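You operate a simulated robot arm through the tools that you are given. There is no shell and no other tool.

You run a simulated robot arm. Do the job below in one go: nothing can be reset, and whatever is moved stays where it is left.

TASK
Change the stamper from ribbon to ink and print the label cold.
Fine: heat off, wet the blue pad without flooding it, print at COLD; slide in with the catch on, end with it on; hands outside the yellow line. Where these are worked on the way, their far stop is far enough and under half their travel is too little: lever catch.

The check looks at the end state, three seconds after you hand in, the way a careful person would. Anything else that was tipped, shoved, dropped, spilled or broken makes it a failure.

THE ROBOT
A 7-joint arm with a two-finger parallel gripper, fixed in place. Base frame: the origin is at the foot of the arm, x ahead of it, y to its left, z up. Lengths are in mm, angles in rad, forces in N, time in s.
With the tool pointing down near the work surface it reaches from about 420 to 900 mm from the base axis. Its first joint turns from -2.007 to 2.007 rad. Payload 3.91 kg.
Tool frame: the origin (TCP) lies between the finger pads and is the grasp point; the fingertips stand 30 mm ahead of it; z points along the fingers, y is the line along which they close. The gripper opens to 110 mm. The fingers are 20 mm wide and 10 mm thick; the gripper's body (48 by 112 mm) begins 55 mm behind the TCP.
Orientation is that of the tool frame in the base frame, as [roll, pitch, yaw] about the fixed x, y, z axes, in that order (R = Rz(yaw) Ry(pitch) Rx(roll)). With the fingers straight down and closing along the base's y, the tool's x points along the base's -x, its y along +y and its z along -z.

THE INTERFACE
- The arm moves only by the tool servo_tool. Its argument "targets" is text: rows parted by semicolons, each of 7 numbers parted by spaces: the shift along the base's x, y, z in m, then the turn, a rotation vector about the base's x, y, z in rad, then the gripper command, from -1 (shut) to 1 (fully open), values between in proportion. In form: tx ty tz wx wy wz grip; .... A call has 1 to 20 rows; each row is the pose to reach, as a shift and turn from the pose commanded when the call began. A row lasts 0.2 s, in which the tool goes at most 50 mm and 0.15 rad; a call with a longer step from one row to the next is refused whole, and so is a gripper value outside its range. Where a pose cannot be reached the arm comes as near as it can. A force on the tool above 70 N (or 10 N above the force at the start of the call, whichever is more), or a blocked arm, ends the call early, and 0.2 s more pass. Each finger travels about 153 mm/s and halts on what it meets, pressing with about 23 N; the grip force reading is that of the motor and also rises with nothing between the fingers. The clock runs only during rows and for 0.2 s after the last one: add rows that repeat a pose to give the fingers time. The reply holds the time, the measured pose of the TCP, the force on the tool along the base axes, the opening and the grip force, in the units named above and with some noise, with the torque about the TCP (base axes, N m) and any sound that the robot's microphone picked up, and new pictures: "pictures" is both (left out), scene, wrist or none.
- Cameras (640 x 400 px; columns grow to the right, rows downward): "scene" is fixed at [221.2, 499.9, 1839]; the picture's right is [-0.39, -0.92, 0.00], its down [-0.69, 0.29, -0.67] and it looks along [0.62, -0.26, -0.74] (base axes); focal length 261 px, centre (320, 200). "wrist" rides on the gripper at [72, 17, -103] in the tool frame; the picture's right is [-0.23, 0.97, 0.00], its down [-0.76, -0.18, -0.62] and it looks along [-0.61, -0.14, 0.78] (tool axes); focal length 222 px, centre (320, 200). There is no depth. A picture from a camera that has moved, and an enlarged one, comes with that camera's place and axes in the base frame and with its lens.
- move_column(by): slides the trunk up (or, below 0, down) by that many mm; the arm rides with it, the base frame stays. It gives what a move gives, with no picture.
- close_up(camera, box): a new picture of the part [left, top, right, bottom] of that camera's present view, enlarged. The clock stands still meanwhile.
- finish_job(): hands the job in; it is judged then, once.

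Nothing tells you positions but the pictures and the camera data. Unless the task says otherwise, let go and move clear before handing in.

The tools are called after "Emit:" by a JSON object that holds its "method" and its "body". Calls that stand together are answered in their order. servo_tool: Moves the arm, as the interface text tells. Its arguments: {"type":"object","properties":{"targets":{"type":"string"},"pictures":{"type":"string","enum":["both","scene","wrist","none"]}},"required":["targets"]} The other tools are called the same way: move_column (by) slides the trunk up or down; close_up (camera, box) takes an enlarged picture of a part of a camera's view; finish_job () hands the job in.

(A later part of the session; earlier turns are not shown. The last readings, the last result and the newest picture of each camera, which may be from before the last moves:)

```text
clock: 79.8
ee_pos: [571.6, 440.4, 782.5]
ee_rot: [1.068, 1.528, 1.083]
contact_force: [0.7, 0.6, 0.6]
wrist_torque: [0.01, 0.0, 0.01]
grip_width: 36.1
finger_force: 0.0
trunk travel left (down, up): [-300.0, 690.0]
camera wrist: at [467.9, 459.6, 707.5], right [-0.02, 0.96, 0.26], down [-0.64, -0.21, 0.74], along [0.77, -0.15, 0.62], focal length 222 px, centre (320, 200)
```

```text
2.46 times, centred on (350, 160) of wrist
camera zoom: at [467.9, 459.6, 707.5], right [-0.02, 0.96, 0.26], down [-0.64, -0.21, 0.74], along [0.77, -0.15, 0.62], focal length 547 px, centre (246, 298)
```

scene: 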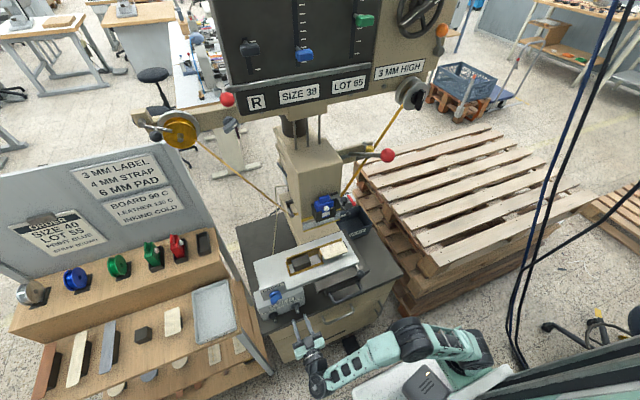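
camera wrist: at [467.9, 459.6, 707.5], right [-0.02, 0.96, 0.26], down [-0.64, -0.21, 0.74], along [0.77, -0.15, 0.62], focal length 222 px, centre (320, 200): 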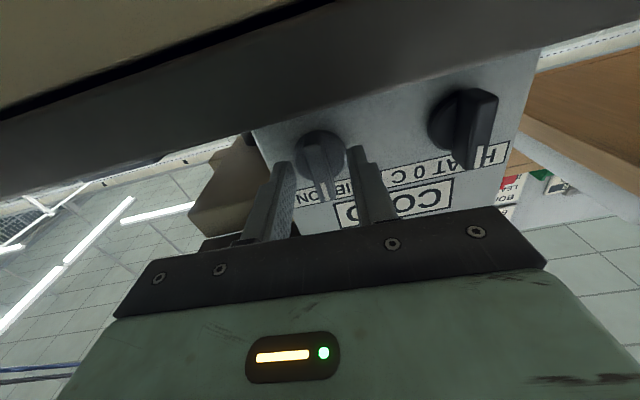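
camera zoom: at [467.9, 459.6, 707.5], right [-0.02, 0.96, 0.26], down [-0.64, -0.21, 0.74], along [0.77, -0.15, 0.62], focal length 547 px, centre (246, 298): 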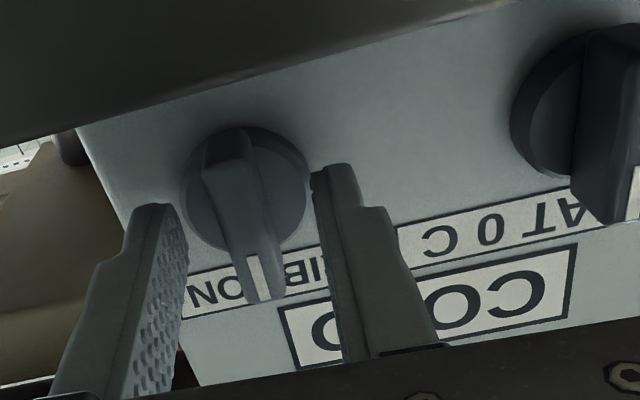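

The bar is between the fingers; I close on it.

Emit:
{"method": "servo_tool", "body": {"pictures": "wrist", "targets": "0 0 0 0 0 0 -0.7; 0 0 0 0 0 0 -1; 0 0 0 0 0 0 -1"}}

```text
clock: 80.6
ee_pos: [572.0, 442.3, 780.4]
ee_rot: [1.066, 1.53, 1.081]
contact_force: [0.8, 3.6, 0.3]
wrist_torque: [-0.05, 0.03, -0.66]
grip_width: 12.1
finger_force: 45.3
trunk travel left (down, up): [-300.0, 690.0]
camera wrist: at [467.9, 459.7, 707.5], right [-0.02, 0.96, 0.26], down [-0.64, -0.21, 0.74], along [0.77, -0.15, 0.62], focal length 222 px, centre (320, 200)
```

wrist: 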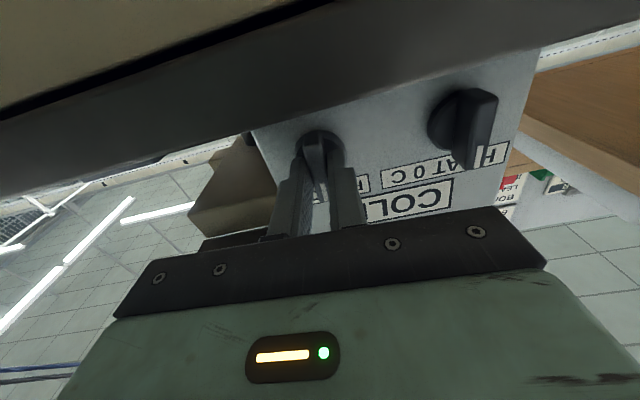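

Emit:
{"method": "servo_tool", "body": {"pictures": "none", "targets": "0 0 0 0.1 0 0 -1; 0 0 0 0.2 0 0 -1; 0 0 0 0.3 0 0 -1; 0 0 0 0.3 0 0 -1"}}

```text
clock: 81.6
ee_pos: [571.2, 442.3, 781.0]
ee_rot: [1.508, 1.234, 1.518]
contact_force: [10.9, 18.5, -8.1]
wrist_torque: [-0.05, -0.45, -0.65]
grip_width: 12.0
finger_force: 45.0
trunk travel left (down, up): [-300.0, 690.0]
```

Emit:
{"method": "servo_tool", "body": {"pictures": "wrist", "targets": "0 0.002 -0.001 0.12 0 0 -1; 0 0.002 -0.001 0.24 0 0 -1; 0 0.002 -0.001 0.36 0 0 -1; 0 0.002 -0.001 0.485 0 0 -1; 0 0.002 -0.001 0.485 0 0 -1"}}

Emit:
{"method": "close_up", "body": {"camera": "scene", "box": [245, 270, 325, 340]}}

```text
clock: 82.6
ee_pos: [573.5, 442.4, 781.4]
ee_rot: [1.487, 0.8, 1.504]
contact_force: [-13.1, -0.3, 4.9]
wrist_torque: [0.09, 0.11, -1.13]
grip_width: 12.3
finger_force: 44.6
trunk travel left (down, up): [-300.0, 690.0]
stopped in row 4: the force on the tool passed its limit at 96 N (the readings are from after the stop); the commanded pose is now the measured one
camera wrist: at [471.9, 504.0, 735.8], right [-0.04, 0.54, 0.84], down [-0.65, -0.65, 0.39], along [0.76, -0.53, 0.38], focal length 222 px, centre (320, 200)
```

wrist: 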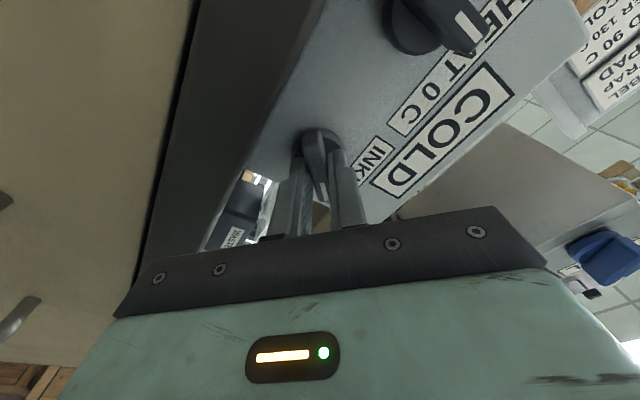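

```text
5.71 times, centred on (285, 305) of scene
camera zoom: at [221.2, 499.9, 1839.0], right [-0.39, -0.92, 0.0], down [-0.69, 0.29, -0.67], along [0.62, -0.26, -0.74], focal length 1490 px, centre (520, -400)
```

zoom: 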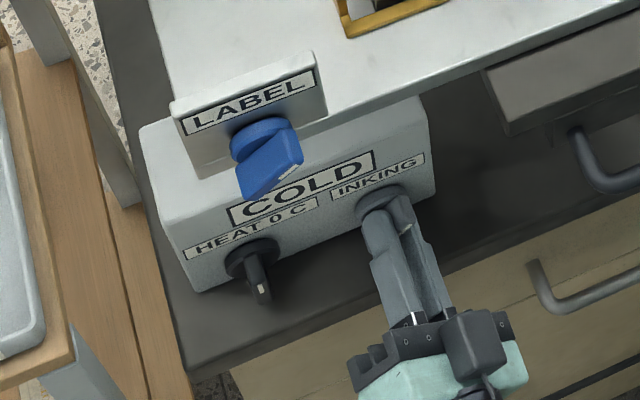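

It now reads INKING with COLD shown. I release and back off straight.

Emit:
{"method": "servo_tool", "body": {"pictures": "wrist", "targets": "0 0 0 0 0 0 -0.7; 0 0 0 0 0 0 -0.345; 0 0 0 0 0 0 -0.345; -0.02 0 0 0 0 0 -0.345; -0.04 0 0 0 0 0 -0.345; -0.04 0 0 0 0 0 -0.345"}}

Emit:
{"method": "close_up", "body": {"camera": "scene", "box": [245, 270, 325, 340]}}

```text
clock: 84.0
ee_pos: [535.2, 441.3, 780.4]
ee_rot: [1.49, 0.804, 1.505]
contact_force: [-0.1, 0.4, 0.0]
wrist_torque: [-0.02, -0.02, -0.01]
grip_width: 36.3
finger_force: 0.1
trunk travel left (down, up): [-300.0, 690.0]
camera wrist: at [434.4, 504.3, 734.4], right [-0.04, 0.54, 0.84], down [-0.65, -0.65, 0.39], along [0.76, -0.53, 0.38], focal length 222 px, centre (320, 200)
```

wrist: 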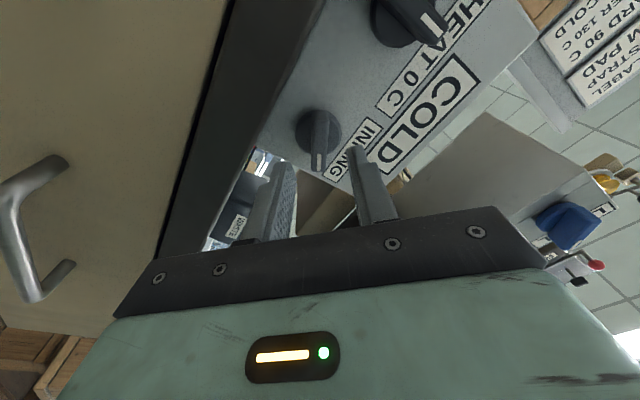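

```text
5.71 times, centred on (285, 305) of scene
camera zoom: at [221.2, 499.9, 1839.0], right [-0.39, -0.92, 0.0], down [-0.69, 0.29, -0.67], along [0.62, -0.26, -0.74], focal length 1490 px, centre (520, -400)
```

zoom: 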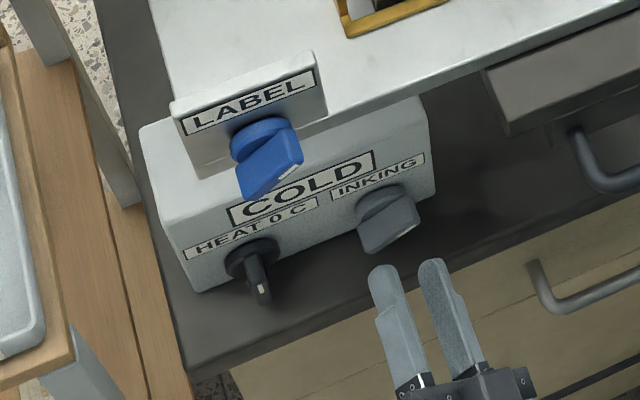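

Both knobs are set: HEAT 0 C, INKING, display COLD. Next I retrace my path out, close the gripper, and rise to the pad's white button.

Emit:
{"method": "servo_tool", "body": {"pictures": "none", "targets": "-0.025 -0.03 0.015 0 0 0 -1; -0.045 -0.06 0.03 0 0 0 -1; -0.06 -0.09 0.05 0 0 0 -1; -0.07 -0.12 0.08 0 0 0 -1; -0.075 -0.15 0.11 0 0 0 -1; -0.08 -0.17 0.15 0 0 0 -1; -0.08 -0.18 0.19 0 0 0 -1; -0.08 -0.18 0.23 0 0 0 -1"}}

Emit:
{"method": "move_column", "body": {"by": 200}}

Emit:
{"method": "close_up", "body": {"camera": "wrist", "box": [0, 0, 640, 400]}}

```text
clock: 85.8
ee_pos: [466.6, 258.8, 1006.5]
ee_rot: [1.5, 0.813, 1.481]
contact_force: [0.2, -0.1, -0.2]
wrist_torque: [0.01, 0.03, 0.01]
grip_width: 0.0
finger_force: 22.5
out of reach, approached as far as the arm can: row 3
trunk travel left (down, up): [-300.0, 690.0]
```

```text
clock: 87.9
ee_pos: [468.1, 259.0, 1206.6]
ee_rot: [1.498, 0.81, 1.475]
contact_force: [0.4, 0.8, -0.2]
wrist_torque: [0.0, 0.01, -0.01]
grip_width: 0.0
finger_force: 23.3
trunk travel left (down, up): [-500.0, 490.0]
```

```text
1.00 times, centred on (320, 200) of wrist (not enlarged: the box is as wide or as high as the picture)
camera zoom: at [367.8, 325.1, 1161.5], right [-0.02, 0.55, 0.83], down [-0.67, -0.63, 0.4], along [0.74, -0.55, 0.38], focal length 222 px, centre (320, 200)
```

zoom: 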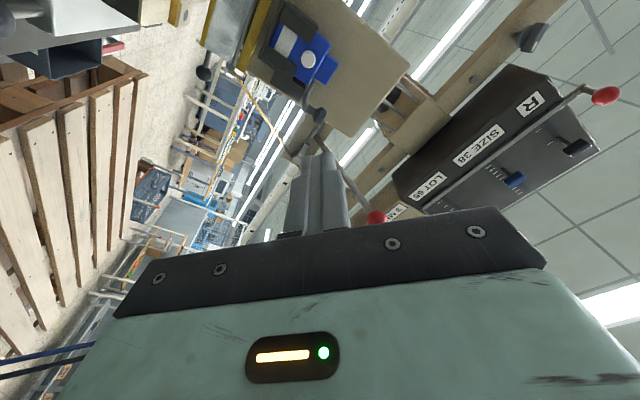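

Now forward toward the button, stopping about 30 mm short to check the aim.

Emit:
{"method": "servo_tool", "body": {"pictures": "both", "targets": "0.04 0.003 -0.006 0 0 0 -1; 0.08 0.006 -0.012 0 0 0 -1; 0.12 0.009 -0.018 0 0 0 -1; 0.155 0.011 -0.021 0 0 0 -1; 0.18 0.0125 -0.0215 0 0 0 -1; 0.18 0.0125 -0.0215 0 0 0 -1"}}

Emit:
{"method": "close_up", "body": {"camera": "wrist", "box": [220, 30, 420, 230]}}

Emit:
{"method": "close_up", "body": {"camera": "scene", "box": [280, 160, 400, 240]}}

```text
clock: 89.3
ee_pos: [631.4, 280.8, 1192.0]
ee_rot: [1.489, 0.8, 1.503]
contact_force: [-0.4, -0.8, 0.3]
wrist_torque: [-0.01, -0.02, 0.05]
grip_width: 0.0
finger_force: 22.9
trunk travel left (down, up): [-500.0, 490.0]
camera wrist: at [530.3, 343.2, 1146.3], right [-0.04, 0.54, 0.84], down [-0.65, -0.65, 0.39], along [0.76, -0.53, 0.38], focal length 222 px, centre (320, 200)
```

scene: 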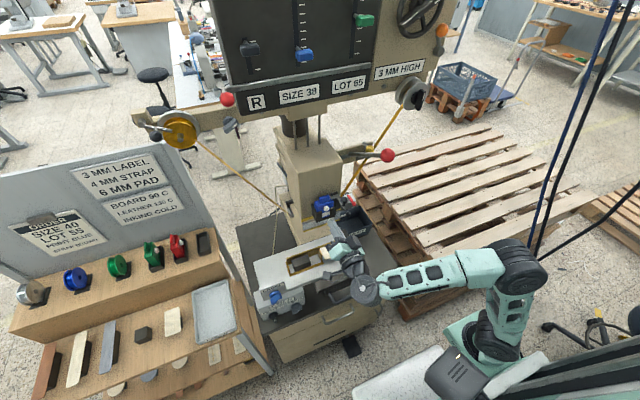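
wrist: 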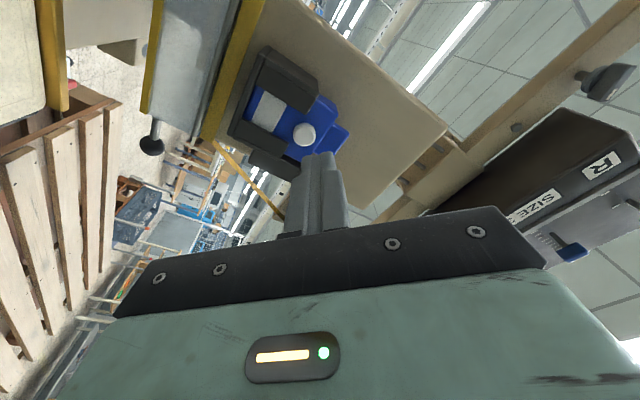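

```text
2.00 times, centred on (320, 130) of wrist
camera zoom: at [530.3, 343.2, 1146.3], right [-0.04, 0.54, 0.84], down [-0.65, -0.65, 0.39], along [0.76, -0.53, 0.38], focal length 444 px, centre (320, 340)
```

zoom: 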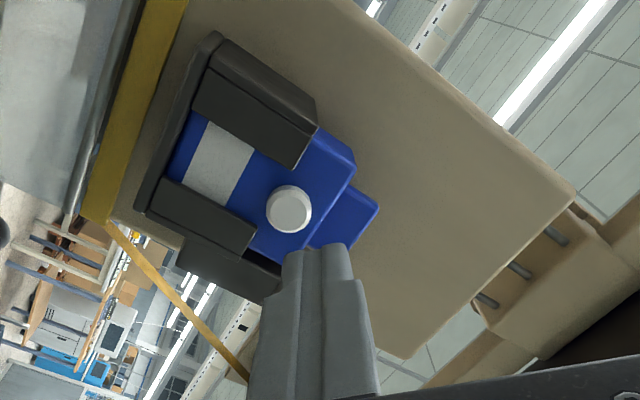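

```text
5.00 times, centred on (340, 200) of scene
camera zoom: at [221.2, 499.9, 1839.0], right [-0.39, -0.92, 0.0], down [-0.69, 0.29, -0.67], along [0.62, -0.26, -0.74], focal length 1304 px, centre (220, 200)
```

zoom: 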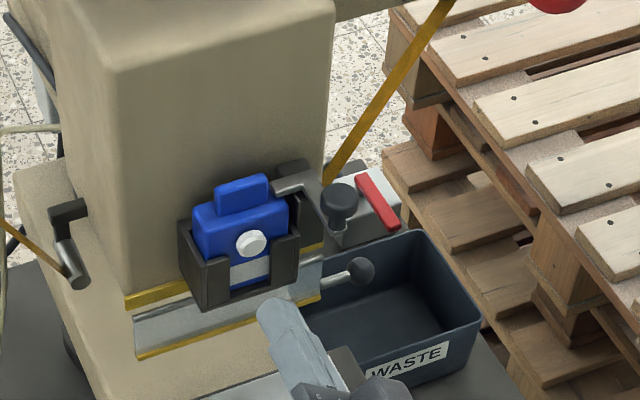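

Emit:
{"method": "servo_tool", "body": {"pictures": "wrist", "targets": "0 0 -0.001 0 0 0 -1; 0 0 -0.001 0 0 0 -1"}}

Emit:
{"method": "close_up", "body": {"camera": "wrist", "box": [220, 30, 420, 230]}}

```text
clock: 89.9
ee_pos: [631.2, 280.2, 1191.1]
ee_rot: [1.49, 0.803, 1.504]
contact_force: [0.3, -0.3, 0.0]
wrist_torque: [0.02, 0.0, 0.02]
grip_width: 0.0
finger_force: 22.8
trunk travel left (down, up): [-500.0, 490.0]
camera wrist: at [530.0, 342.3, 1145.0], right [-0.04, 0.54, 0.84], down [-0.65, -0.65, 0.39], along [0.76, -0.53, 0.38], focal length 222 px, centre (320, 200)
```

wrist: 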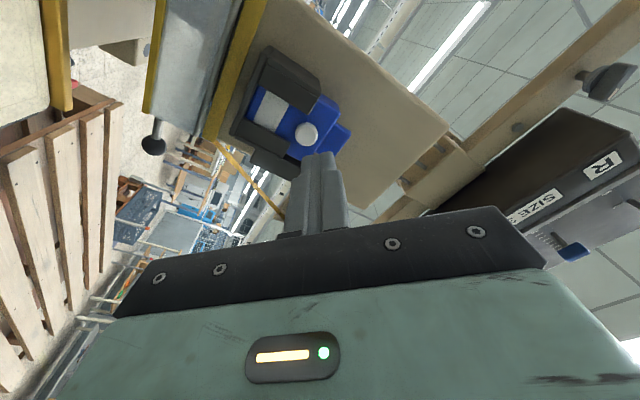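

```text
2.00 times, centred on (320, 130) of wrist
camera zoom: at [530.0, 342.3, 1145.0], right [-0.04, 0.54, 0.84], down [-0.65, -0.65, 0.39], along [0.76, -0.53, 0.38], focal length 444 px, centre (320, 340)
```

zoom: 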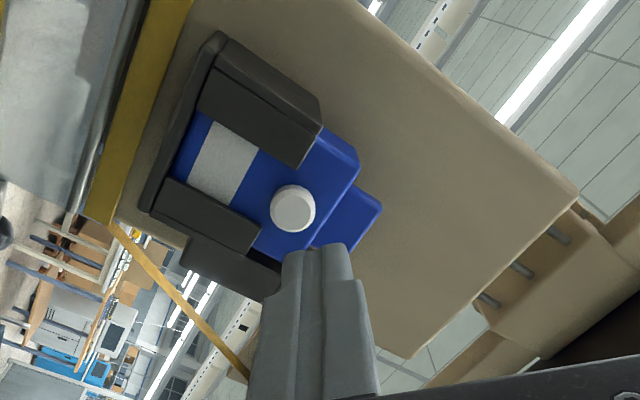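

The measured pose is what counts; I correct 8 mm right and 7 mm down and approach to just before the button.

Emit:
{"method": "servo_tool", "body": {"pictures": "wrist", "targets": "0.01 -0.0084 -0.0068 0 0 0 -1; 0.025 -0.0084 -0.0068 0 0 0 -1; 0.035 -0.0084 -0.0068 0 0 0 -1; 0.035 -0.0084 -0.0068 0 0 0 -1"}}

Emit:
{"method": "close_up", "body": {"camera": "wrist", "box": [220, 30, 420, 230]}}

Emit:
{"method": "close_up", "body": {"camera": "scene", "box": [290, 180, 370, 240]}}

```text
clock: 90.9
ee_pos: [666.2, 269.8, 1182.8]
ee_rot: [1.489, 0.802, 1.502]
contact_force: [0.0, 0.6, 0.3]
wrist_torque: [0.02, -0.02, 0.0]
grip_width: 0.1
finger_force: 23.4
trunk travel left (down, up): [-500.0, 490.0]
camera wrist: at [565.2, 333.0, 1137.1], right [-0.04, 0.54, 0.84], down [-0.65, -0.65, 0.39], along [0.76, -0.53, 0.38], focal length 222 px, centre (320, 200)
```

wrist: 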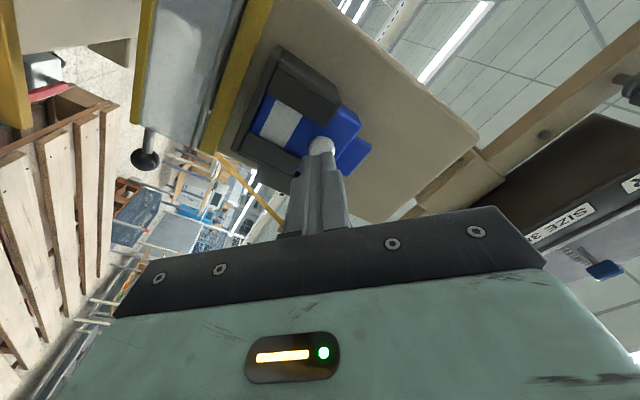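

```text
2.00 times, centred on (320, 130) of wrist
camera zoom: at [565.2, 333.0, 1137.1], right [-0.04, 0.54, 0.84], down [-0.65, -0.65, 0.39], along [0.76, -0.53, 0.38], focal length 444 px, centre (320, 340)
```

zoom: 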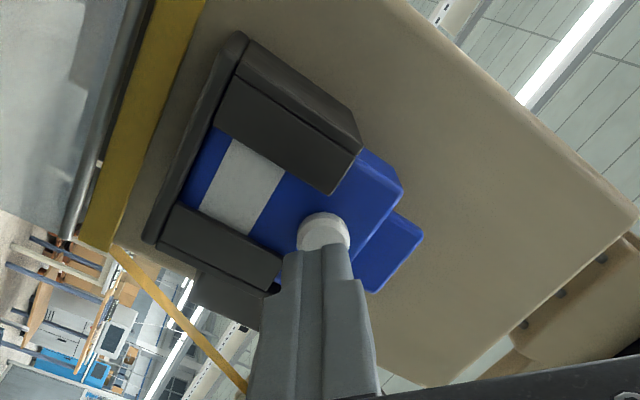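

```text
6.67 times, centred on (330, 210) of scene
camera zoom: at [221.2, 499.9, 1839.0], right [-0.39, -0.92, 0.0], down [-0.69, 0.29, -0.67], along [0.62, -0.26, -0.74], focal length 1738 px, centre (253, 133)
```

zoom: 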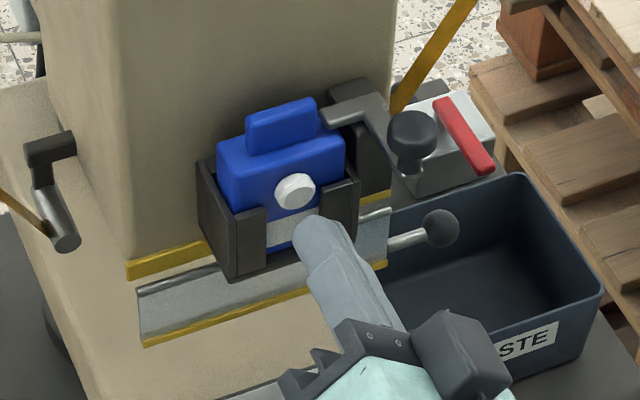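

Aim is good; I nudge 3 mm left and advance slowly, watching the force.

Emit:
{"method": "servo_tool", "body": {"pictures": "none", "targets": "0.005 0.003 0 0 0 0 -1; 0.01 0.003 0 0 0 0 -1; 0.01 0.003 0 0 0 0 -1"}}

```text
clock: 91.7
ee_pos: [675.6, 272.6, 1183.7]
ee_rot: [1.49, 0.802, 1.503]
contact_force: [-0.6, 0.4, -0.8]
wrist_torque: [0.0, 0.0, -0.02]
grip_width: 0.0
finger_force: 23.4
trunk travel left (down, up): [-500.0, 490.0]
```

Emit:
{"method": "servo_tool", "body": {"pictures": "wrist", "targets": "0.003 0 0 0 0 0 -1; 0.005 0 0 0 0 0 -1"}}

Emit:
{"method": "close_up", "body": {"camera": "wrist", "box": [240, 50, 400, 210]}}

```text
clock: 92.3
ee_pos: [682.2, 272.5, 1183.5]
ee_rot: [1.489, 0.802, 1.504]
contact_force: [0.8, 0.5, 0.2]
wrist_torque: [0.02, 0.0, -0.03]
grip_width: 0.0
finger_force: 23.3
trunk travel left (down, up): [-500.0, 490.0]
camera wrist: at [580.6, 335.8, 1136.6], right [-0.04, 0.54, 0.84], down [-0.65, -0.65, 0.39], along [0.76, -0.53, 0.38], focal length 222 px, centre (320, 200)
```

wrist: 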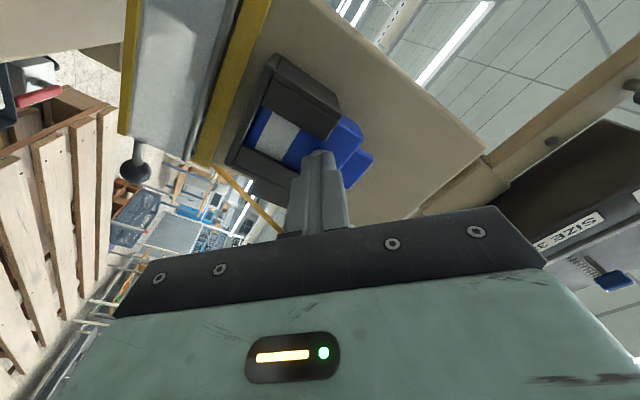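

```text
2.50 times, centred on (320, 130) of wrist
camera zoom: at [580.6, 335.8, 1136.6], right [-0.04, 0.54, 0.84], down [-0.65, -0.65, 0.39], along [0.76, -0.53, 0.38], focal length 555 px, centre (320, 375)
```

zoom: 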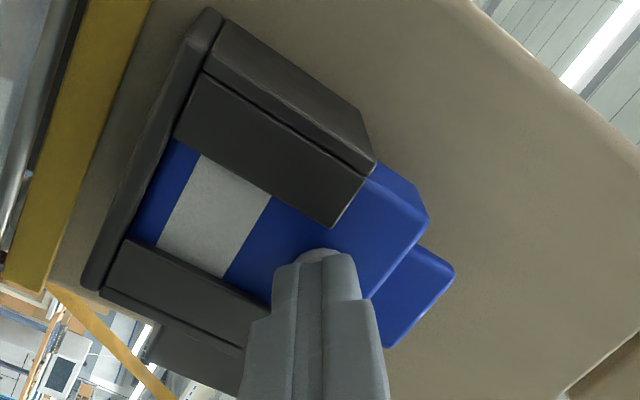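

Emit:
{"method": "servo_tool", "body": {"pictures": "none", "targets": "0.004 0 0 0 0 0 -1"}}

```text
clock: 92.7
ee_pos: [686.3, 272.9, 1182.4]
ee_rot: [1.488, 0.801, 1.505]
contact_force: [-1.4, 0.7, -0.1]
wrist_torque: [0.01, -0.02, 0.05]
grip_width: 0.1
finger_force: 22.5
trunk travel left (down, up): [-500.0, 490.0]
```

Emit:
{"method": "servo_tool", "body": {"pictures": "wrist", "targets": "0.004 0 0 0 0 0 -1"}}

Emit:
{"method": "close_up", "body": {"camera": "wrist", "box": [240, 50, 400, 210]}}

```text
clock: 93.1
ee_pos: [687.6, 272.5, 1183.6]
ee_rot: [1.488, 0.802, 1.506]
contact_force: [-4.1, 0.6, 0.7]
wrist_torque: [0.0, 0.04, 0.06]
grip_width: 0.0
finger_force: 23.3
trunk travel left (down, up): [-500.0, 490.0]
camera wrist: at [587.5, 335.0, 1137.2], right [-0.04, 0.54, 0.84], down [-0.65, -0.65, 0.39], along [0.76, -0.53, 0.38], focal length 222 px, centre (320, 200)
```

wrist: 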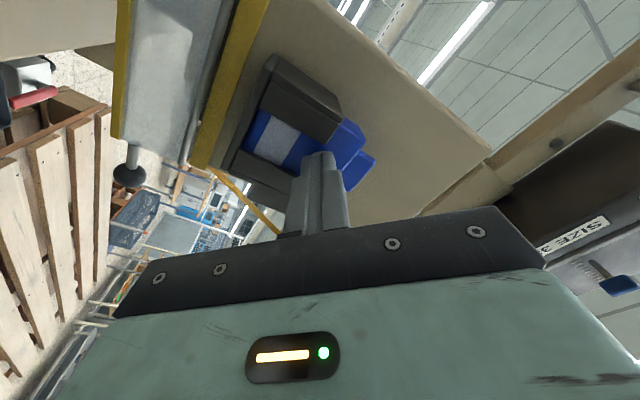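

```text
2.50 times, centred on (320, 130) of wrist
camera zoom: at [587.5, 335.0, 1137.2], right [-0.04, 0.54, 0.84], down [-0.65, -0.65, 0.39], along [0.76, -0.53, 0.38], focal length 555 px, centre (320, 375)
```

zoom: 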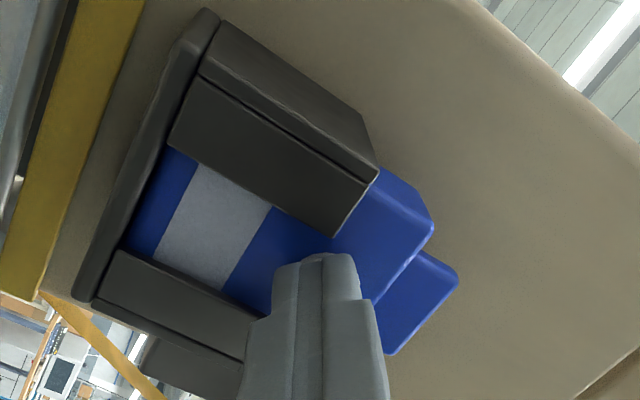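

Contact (about 4 N), and the felt already looks slightly bluer. I release and look.

Emit:
{"method": "servo_tool", "body": {"pictures": "wrist", "targets": "-0.01 0 0 0 0 0 -1; -0.02 0 0 0 0 0 -1"}}

Emit:
{"method": "close_up", "body": {"camera": "wrist", "box": [240, 50, 400, 210]}}

Emit:
{"method": "close_up", "body": {"camera": "scene", "box": [290, 180, 370, 240]}}

```text
clock: 93.7
ee_pos: [670.6, 271.2, 1182.2]
ee_rot: [1.487, 0.801, 1.504]
contact_force: [0.0, 0.5, -0.4]
wrist_torque: [-0.01, -0.01, 0.02]
grip_width: 0.0
finger_force: 22.4
trunk travel left (down, up): [-500.0, 490.0]
camera wrist: at [569.1, 334.4, 1137.2], right [-0.04, 0.54, 0.84], down [-0.65, -0.65, 0.39], along [0.76, -0.53, 0.38], focal length 222 px, centre (320, 200)
```

wrist: 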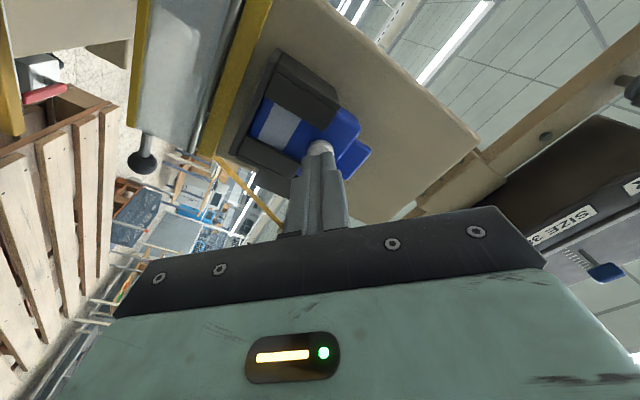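

```text
2.50 times, centred on (320, 130) of wrist
camera zoom: at [569.1, 334.4, 1137.2], right [-0.04, 0.54, 0.84], down [-0.65, -0.65, 0.39], along [0.76, -0.53, 0.38], focal length 555 px, centre (320, 375)
```

zoom: 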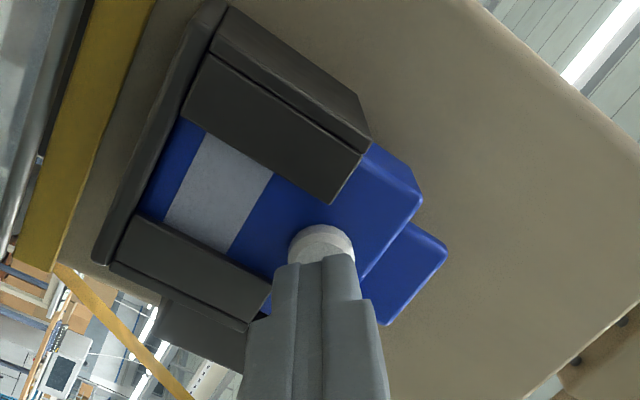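

```text
6.67 times, centred on (330, 210) of scene
camera zoom: at [221.2, 499.9, 1839.0], right [-0.39, -0.92, 0.0], down [-0.69, 0.29, -0.67], along [0.62, -0.26, -0.74], focal length 1738 px, centre (253, 133)
```

zoom: 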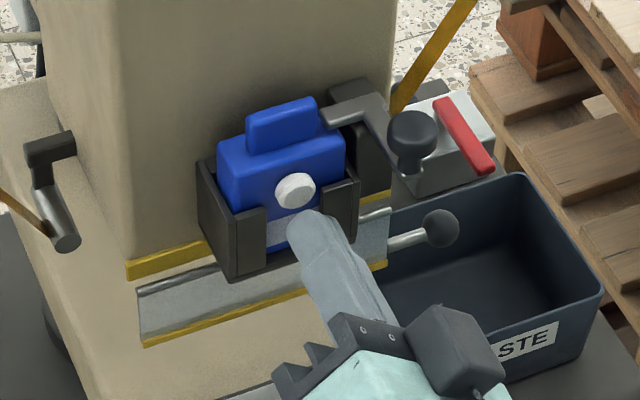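

The felt took a slight tint: wetting goes with pressing time. I press again briefly, a little deeper, and check.

Emit:
{"method": "servo_tool", "body": {"pictures": "wrist", "targets": "0.012 0 0 0 0 0 -1; 0.02 0 0 0 0 0 -1; 0.02 0 0 0 0 0 -1; 0.02 0 0 0 0 0 -1; 0.005 0 0 0 0 0 -1"}}

Emit:
{"method": "close_up", "body": {"camera": "wrist", "box": [240, 50, 400, 210]}}

Emit:
{"method": "close_up", "body": {"camera": "scene", "box": [290, 180, 370, 240]}}

```text
clock: 94.9
ee_pos: [674.4, 272.4, 1183.4]
ee_rot: [1.489, 0.802, 1.503]
contact_force: [0.7, -0.7, 0.0]
wrist_torque: [0.0, 0.02, -0.03]
grip_width: 0.0
finger_force: 23.3
trunk travel left (down, up): [-500.0, 490.0]
camera wrist: at [573.6, 335.6, 1137.0], right [-0.04, 0.54, 0.84], down [-0.65, -0.65, 0.39], along [0.76, -0.53, 0.38], focal length 222 px, centre (320, 200)
```

wrist: 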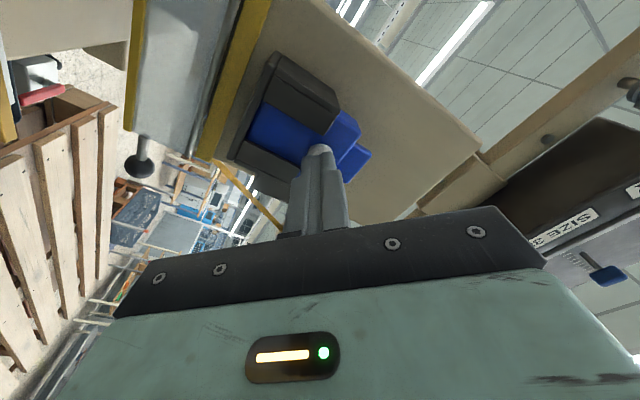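

```text
2.50 times, centred on (320, 130) of wrist
camera zoom: at [573.6, 335.6, 1137.0], right [-0.04, 0.54, 0.84], down [-0.65, -0.65, 0.39], along [0.76, -0.53, 0.38], focal length 555 px, centre (320, 375)
```

zoom: 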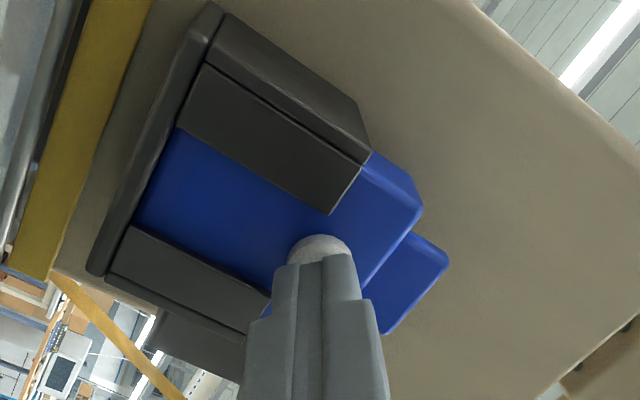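

```text
6.67 times, centred on (330, 210) of scene
camera zoom: at [221.2, 499.9, 1839.0], right [-0.39, -0.92, 0.0], down [-0.69, 0.29, -0.67], along [0.62, -0.26, -0.74], focal length 1738 px, centre (253, 133)
```

zoom: 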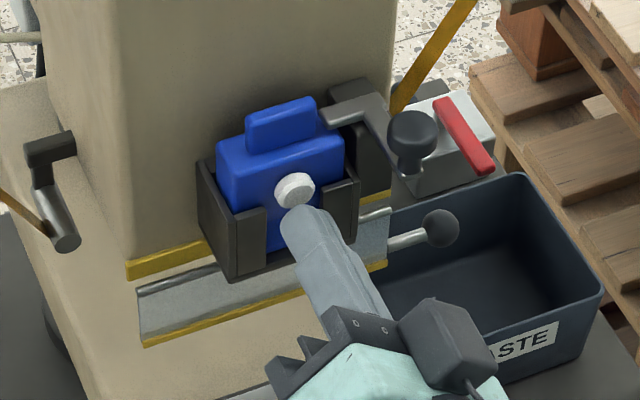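

The felt is now evenly blue with no drips, so I stop wetting. I back away and go down in front of the slide handle; the lever catch (yellow ball) stays as it is.

Emit:
{"method": "servo_tool", "body": {"pictures": "both", "targets": "-0.035 0 0.005 0 0 0 -1; -0.07 0 0.01 0 0 0 -1; -0.105 0 0.01 0 0 0 -1; -0.14 0 0.01 0 0 0 -1; -0.175 0 0.01 0 0 0 -1; -0.205 0 0 0 0 0 -1; -0.205 0 0 0 0 0 -1"}}

```text
clock: 96.7
ee_pos: [503.6, 252.9, 1184.7]
ee_rot: [1.482, 0.796, 1.415]
contact_force: [-0.5, -0.3, -0.4]
wrist_torque: [0.0, 0.04, 0.02]
grip_width: 0.0
finger_force: 23.1
trunk travel left (down, up): [-500.0, 490.0]
stopped in row 7: the arm was blocked; the commanded pose is now the measured one
camera wrist: at [407.2, 325.5, 1139.1], right [0.0, 0.54, 0.84], down [-0.71, -0.6, 0.38], along [0.71, -0.59, 0.38], focal length 222 px, centre (320, 200)
```

scene: 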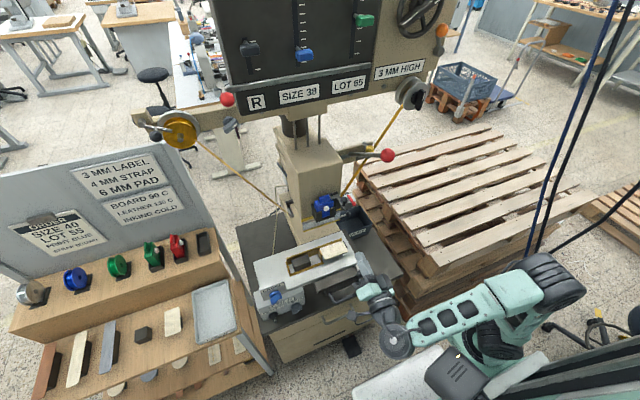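
wrist: 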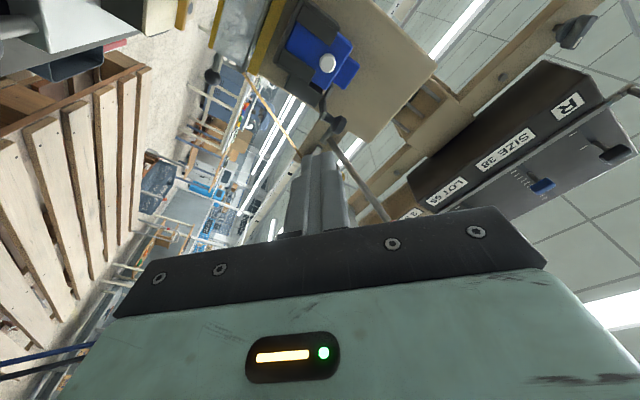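

Emit:
{"method": "servo_tool", "body": {"pictures": "none", "targets": "-0.01 0 0.03 0 0 0.03 -1; -0.02 0 0.05 0 0 0.06 -1; -0.03 0 0.06 0 0 0.09 -1; -0.04 0 0.06 0 0 0.09 -1"}}

```text
clock: 97.7
ee_pos: [483.2, 242.3, 1240.6]
ee_rot: [1.489, 0.803, 1.46]
contact_force: [-0.4, 0.3, -0.6]
wrist_torque: [0.0, -0.01, 0.0]
grip_width: 0.1
finger_force: 22.9
trunk travel left (down, up): [-500.0, 490.0]
```

Emit:
{"method": "servo_tool", "body": {"pictures": "none", "targets": "0 0 0.01 -0.13 0 0 -1; 0 0 0.02 -0.26 0 0 -1; 0 0 0.02 -0.39 0 0 -1; -0.01 0 0.02 -0.52 0 0 -1; -0.02 0 0.02 -0.65 0 0 -1; -0.03 0 0.02 -0.75 0 0 -1; -0.03 0 0.02 -0.75 0 0 -1"}}

```text
clock: 99.5
ee_pos: [464.7, 239.8, 1264.2]
ee_rot: [0.513, 1.529, 0.473]
contact_force: [-0.3, -0.9, 0.1]
wrist_torque: [0.07, -0.05, 0.0]
grip_width: 0.2
finger_force: 22.9
trunk travel left (down, up): [-500.0, 490.0]
stopped in row 7: the arm was blocked; the commanded pose is now the measured one
```

Emit:
{"method": "move_column", "body": {"by": -130}}

Emit:
{"method": "close_up", "body": {"camera": "wrist", "box": [0, 0, 640, 400]}}

Emit:
{"method": "close_up", "body": {"camera": "scene", "box": [290, 230, 410, 310]}}

```text
clock: 101.1
ee_pos: [466.4, 239.1, 1132.9]
ee_rot: [0.501, 1.528, 0.462]
contact_force: [-0.1, 0.2, -0.2]
wrist_torque: [-0.06, 0.03, -0.01]
grip_width: 0.1
finger_force: 23.3
trunk travel left (down, up): [-370.0, 620.0]
```

```text
1.00 times, centred on (320, 200) of wrist (not enlarged: the box is as wide or as high as the picture)
camera zoom: at [364.5, 261.1, 1057.7], right [0.03, 0.97, 0.25], down [-0.66, -0.17, 0.73], along [0.75, -0.18, 0.63], focal length 222 px, centre (320, 200)
```

zoom: 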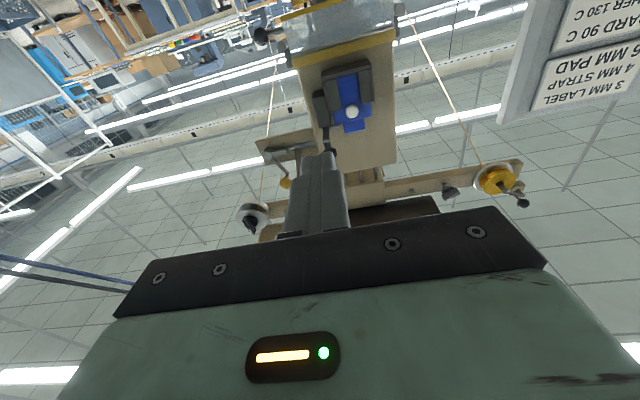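

```text
5.00 times, centred on (350, 270) of scene
camera zoom: at [221.2, 499.9, 1839.0], right [-0.39, -0.92, 0.0], down [-0.69, 0.29, -0.67], along [0.62, -0.26, -0.74], focal length 1304 px, centre (170, -150)
```

zoom: 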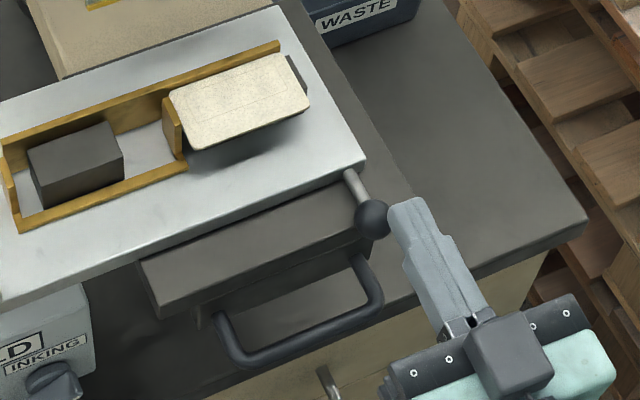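

Emit:
{"method": "servo_tool", "body": {"pictures": "none", "targets": "-0.008 0.01 0 0 0 0 -1; -0.016 0.02 0 0 0 0 -1; -0.02 0.036 0 0 0 0 -1; -0.02 0.036 0 0 0 0 -1"}}

```text
clock: 102.1
ee_pos: [445.9, 274.4, 1134.5]
ee_rot: [0.542, 1.525, 0.502]
contact_force: [0.0, -0.8, -0.4]
wrist_torque: [-0.02, 0.0, 0.03]
grip_width: 0.0
finger_force: 23.0
trunk travel left (down, up): [-370.0, 620.0]
```

Emit:
{"method": "move_column", "body": {"by": -182}}

Emit:
{"method": "close_up", "body": {"camera": "wrist", "box": [0, 0, 640, 400]}}

Emit:
{"method": "close_up", "body": {"camera": "scene", "box": [290, 230, 410, 310]}}

```text
clock: 104.1
ee_pos: [446.5, 275.2, 951.5]
ee_rot: [0.556, 1.528, 0.516]
contact_force: [0.2, 0.4, 0.0]
wrist_torque: [0.01, 0.01, -0.04]
grip_width: 0.3
finger_force: 22.7
trunk travel left (down, up): [-188.0, 802.0]
```

```text
1.00 times, centred on (320, 200) of wrist (not enlarged: the box is as wide or as high as the picture)
camera zoom: at [345.9, 297.6, 875.8], right [0.03, 0.97, 0.25], down [-0.66, -0.17, 0.73], along [0.75, -0.19, 0.63], focal length 222 px, centre (320, 200)
```

zoom: 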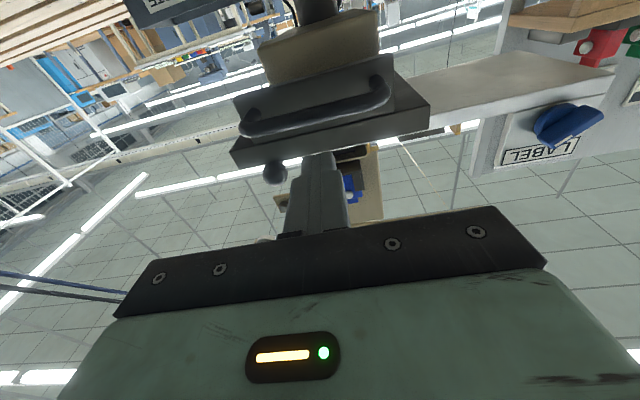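

```text
5.00 times, centred on (350, 270) of scene
camera zoom: at [221.2, 499.9, 1839.0], right [-0.39, -0.92, 0.0], down [-0.69, 0.29, -0.67], along [0.62, -0.26, -0.74], focal length 1304 px, centre (170, -150)
```

zoom: 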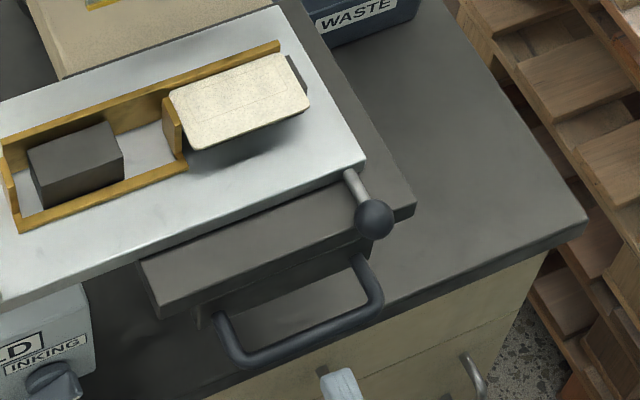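

The handle is right in front of the tip. Before pushing I want to be sure the lever catch is on, so I go up and inspect it closely from the side.

Emit:
{"method": "move_column", "body": {"by": 330}}

Emit:
{"method": "servo_tool", "body": {"pictures": "none", "targets": "0.01 -0.01 0 0.14 0 0 -1; 0.02 -0.02 0 0.28 0 0 -1; 0.03 -0.03 0 0.42 0 0 -1; 0.04 -0.04 0 0.56 0 0 -1; 0.05 -0.055 0 0.7 0 0 -1; 0.06 -0.07 0 0.84 0 0 -1; 0.07 -0.085 0 0.98 0 0 -1; 0.08 -0.1 0 1.12 0 0 -1; 0.09 -0.115 0 1.26 0 0 -1; 0.1 -0.13 0 1.4 0 0 -1; 0.11 -0.14 0 1.54 0 0 -1"}}

Emit:
{"method": "close_up", "body": {"camera": "wrist", "box": [0, 0, 640, 400]}}

```text
clock: 107.4
ee_pos: [447.0, 276.3, 1281.8]
ee_rot: [0.566, 1.528, 0.528]
contact_force: [0.9, 0.1, 1.1]
wrist_torque: [0.0, 0.0, -0.01]
grip_width: 0.0
finger_force: 23.3
trunk travel left (down, up): [-518.0, 472.0]
```

```text
clock: 109.8
ee_pos: [582.1, 135.4, 1343.5]
ee_rot: [1.652, 0.023, 1.536]
contact_force: [0.6, 0.1, -1.4]
wrist_torque: [-0.01, 0.0, 0.01]
grip_width: 0.0
finger_force: 22.5
out of reach, approached as far as the arm can: row 9, 10, 11
trunk travel left (down, up): [-518.0, 472.0]
```

```text
1.00 times, centred on (320, 200) of wrist (not enlarged: the box is as wide or as high as the picture)
camera zoom: at [481.6, 211.8, 1365.9], right [0.07, -0.21, 0.98], down [-0.66, -0.74, -0.11], along [0.75, -0.64, -0.19], focal length 222 px, centre (320, 200)
```

zoom: 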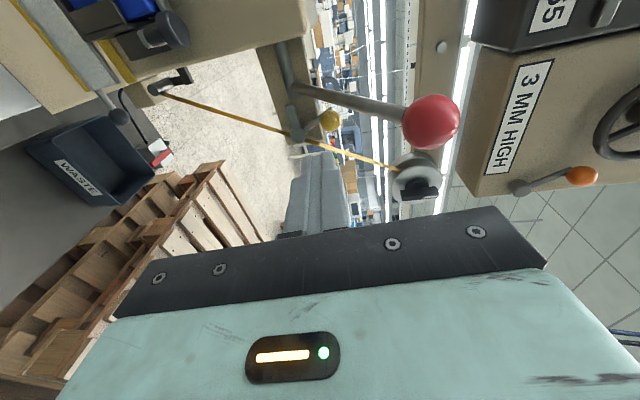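

Emit:
{"method": "close_up", "body": {"camera": "wrist", "box": [240, 40, 480, 200]}}

Emit:
{"method": "close_up", "body": {"camera": "wrist", "box": [260, 70, 360, 160]}}

```text
2.50 times, centred on (360, 120) of wrist
camera zoom: at [481.6, 211.8, 1365.9], right [0.07, -0.21, 0.98], down [-0.66, -0.74, -0.11], along [0.75, -0.64, -0.19], focal length 555 px, centre (220, 400)
```

zoom: 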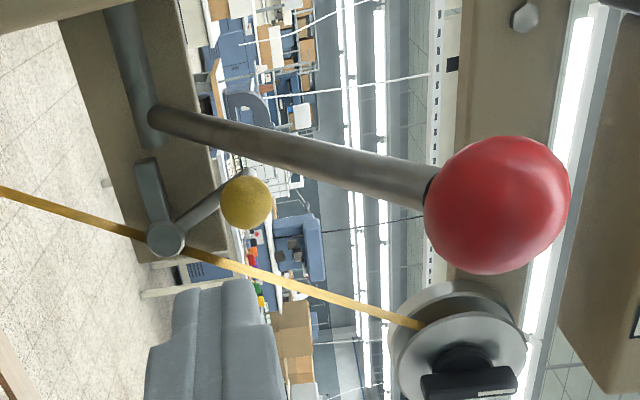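

```text
4.44 times, centred on (310, 115) of wrist
camera zoom: at [481.6, 211.8, 1365.9], right [0.07, -0.21, 0.98], down [-0.66, -0.74, -0.11], along [0.75, -0.64, -0.19], focal length 987 px, centre (364, 578)
```

zoom: 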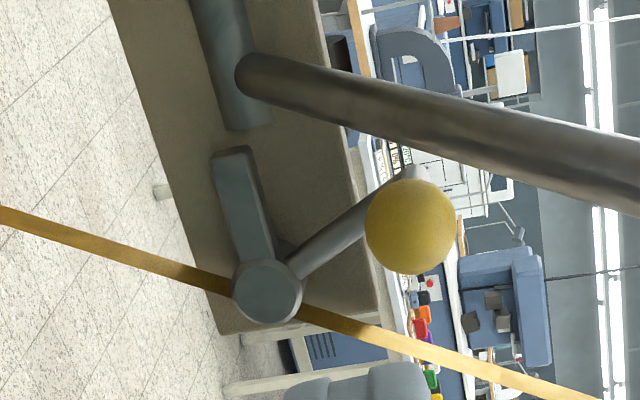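

The catch's dog points right at the lever's shaft end, hub (811,70,1276), ball (772,98,1335): I take it as on. I go back to the slide handle the way I came and push the slide in.

Emit:
{"method": "servo_tool", "body": {"pictures": "none", "targets": "-0.02 0.01 -0.01 -0.14 0 0 -1; -0.04 0.03 -0.02 -0.28 0 0 -1; -0.06 0.05 -0.03 -0.42 0 0 -1; -0.07 0.07 -0.04 -0.56 0 0 -1; -0.08 0.09 -0.05 -0.7 0 0 -1; -0.09 0.1 -0.06 -0.84 0 0 -1; -0.1 0.11 -0.06 -0.98 0 0 -1; -0.11 0.12 -0.06 -1.12 0 0 -1; -0.12 0.13 -0.06 -1.26 0 0 -1; -0.13 0.14 -0.06 -1.4 0 0 -1; -0.135 0.14 -0.06 -1.5 0 0 -1; -0.135 0.14 -0.06 -1.5 0 0 -1"}}

```text
clock: 112.6
ee_pos: [463.0, 272.0, 1277.9]
ee_rot: [1.825, 1.485, 1.782]
contact_force: [-0.4, -0.8, -0.5]
wrist_torque: [-0.04, 0.02, -0.02]
grip_width: 0.1
finger_force: 23.2
trunk travel left (down, up): [-518.0, 472.0]
stopped in row 12: the arm was blocked; the commanded pose is now the measured one
```

Emit:
{"method": "servo_tool", "body": {"pictures": "none", "targets": "-0.006 0 0.005 -0.03 0 0.02 -1; -0.012 0.002 0.01 -0.06 0 0.04 -1; -0.016 0.002 0.01 -0.06 0 0.04 -1"}}

```text
clock: 113.6
ee_pos: [468.4, 272.4, 1283.0]
ee_rot: [2.738, 1.504, 2.72]
contact_force: [-0.3, -0.2, 0.0]
wrist_torque: [0.0, 0.01, -0.03]
grip_width: 0.0
finger_force: 23.1
trunk travel left (down, up): [-518.0, 472.0]
stopped in row 3: the arm was blocked; the commanded pose is now the measured one
```

Emit:
{"method": "servo_tool", "body": {"pictures": "none", "targets": "-0.005 0 0 0 0.08 0 -1; -0.01 0 0 0 0.16 0 -1; -0.02 0 0 0 0.24 0 -1; -0.03 0 0 0 0.3 0 -1; -0.03 0 0 0 0.3 0 -1"}}

```text
clock: 115.0
ee_pos: [452.9, 265.4, 1278.7]
ee_rot: [3.056, 1.168, 3.031]
contact_force: [-1.2, -0.5, 0.4]
wrist_torque: [0.0, -0.01, -0.03]
grip_width: 0.0
finger_force: 23.0
trunk travel left (down, up): [-518.0, 472.0]
stopped in row 5: the arm was blocked; the commanded pose is now the measured one
```

Tilted slightly down, the tip is now 24 mm clear of the handle line. I lower to handle height.

Emit:
{"method": "move_column", "body": {"by": -328}}

Emit:
{"method": "close_up", "body": {"camera": "wrist", "box": [0, 0, 640, 400]}}

Emit:
{"method": "close_up", "body": {"camera": "scene", "box": [290, 230, 410, 310]}}

```text
clock: 118.2
ee_pos: [448.3, 261.6, 954.9]
ee_rot: [3.036, 1.158, 3.018]
contact_force: [0.4, 0.4, -0.1]
wrist_torque: [0.01, -0.02, -0.02]
grip_width: 0.0
finger_force: 23.2
trunk travel left (down, up): [-190.0, 800.0]
```

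```text
1.00 times, centred on (320, 200) of wrist (not enlarged: the box is as wide or as high as the picture)
camera zoom: at [325.0, 282.1, 930.3], right [0.11, 0.96, 0.25], down [-0.27, -0.21, 0.94], along [0.95, -0.18, 0.24], focal length 222 px, centre (320, 200)
```

zoom: 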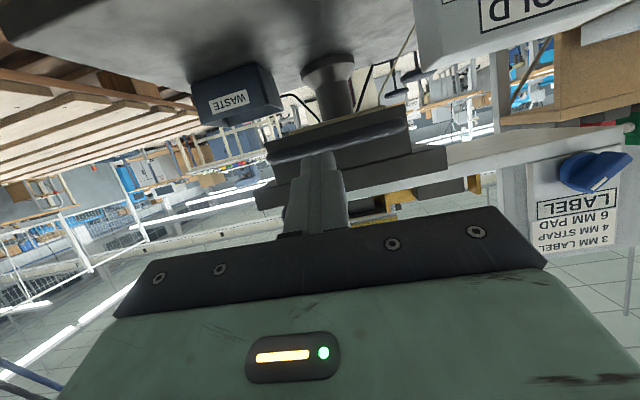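

```text
5.00 times, centred on (350, 270) of scene
camera zoom: at [221.2, 499.9, 1839.0], right [-0.39, -0.92, 0.0], down [-0.69, 0.29, -0.67], along [0.62, -0.26, -0.74], focal length 1304 px, centre (170, -150)
```

zoom: 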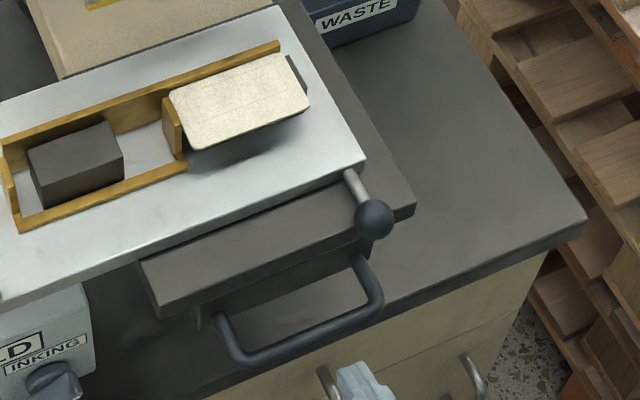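

The tip lines up with the handle bar. I push forward slowly and watch the force.

Emit:
{"method": "servo_tool", "body": {"pictures": "scene", "targets": "0.01 0.012 -0.004 0 0 0 -1; 0.02 0.012 -0.004 0 0 0 -1; 0.03 0.012 -0.004 0 0 0 -1; 0.04 0.012 -0.004 0 0 0 -1; 0.05 0.012 -0.004 0 0 0 -1; 0.06 0.012 -0.004 0 0 0 -1"}}

Emit:
{"method": "close_up", "body": {"camera": "scene", "box": [290, 230, 410, 310]}}

```text
clock: 119.6
ee_pos: [509.7, 267.6, 955.6]
ee_rot: [3.014, 1.169, 2.997]
contact_force: [-1.1, 0.6, 0.5]
wrist_torque: [0.02, 0.0, 0.03]
grip_width: 0.0
finger_force: 22.9
trunk travel left (down, up): [-190.0, 800.0]
```

scene: 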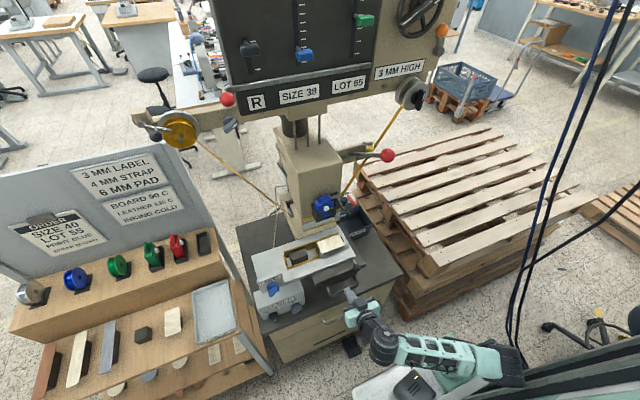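

```text
5.00 times, centred on (350, 270) of scene
camera zoom: at [221.2, 499.9, 1839.0], right [-0.39, -0.92, 0.0], down [-0.69, 0.29, -0.67], along [0.62, -0.26, -0.74], focal length 1304 px, centre (170, -150)
```

zoom: 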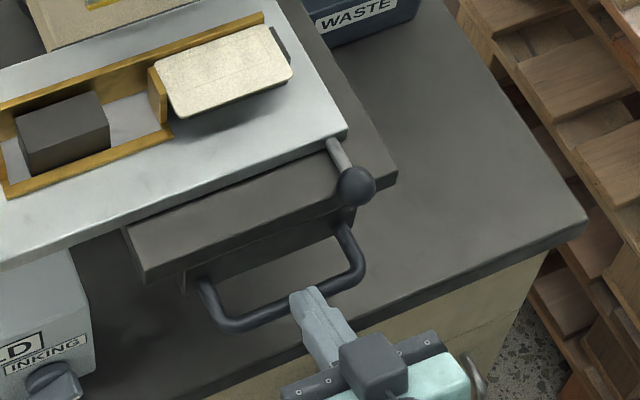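

The whole carriage slides freely. I keep pushing in steps.

Emit:
{"method": "servo_tool", "body": {"pictures": "scene", "targets": "0.015 0 0 0 0 0 -1; 0.03 0 0 0 0 0 -1; 0.045 0 0 0 0 0 -1; 0.06 0 0 0 0 0 -1; 0.075 0 0 0 0 0 -1; 0.09 0 0 0 0 0 -1"}}

Emit:
{"method": "close_up", "body": {"camera": "scene", "box": [230, 180, 410, 300]}}

```text
clock: 121.0
ee_pos: [585.7, 276.4, 955.7]
ee_rot: [3.053, 1.196, 3.032]
contact_force: [0.0, -0.1, -0.2]
wrist_torque: [0.02, -0.04, 0.0]
grip_width: 0.0
finger_force: 22.9
trunk travel left (down, up): [-190.0, 800.0]
```

scene: 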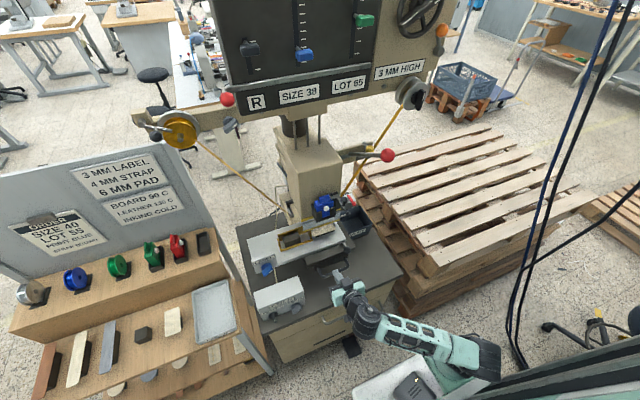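

```text
3.33 times, centred on (320, 240) of scene
camera zoom: at [221.2, 499.9, 1839.0], right [-0.39, -0.92, 0.0], down [-0.69, 0.29, -0.67], along [0.62, -0.26, -0.74], focal length 869 px, centre (320, 67)
```

zoom: 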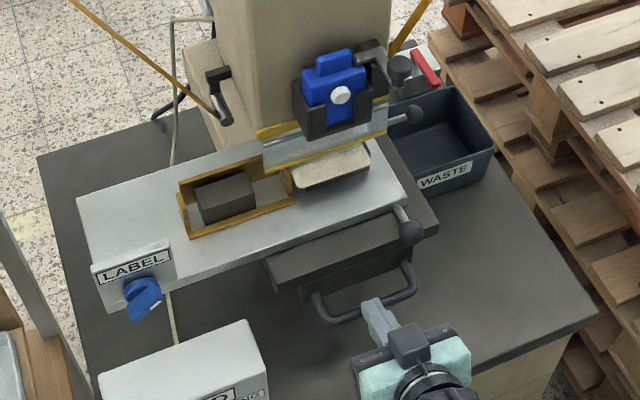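

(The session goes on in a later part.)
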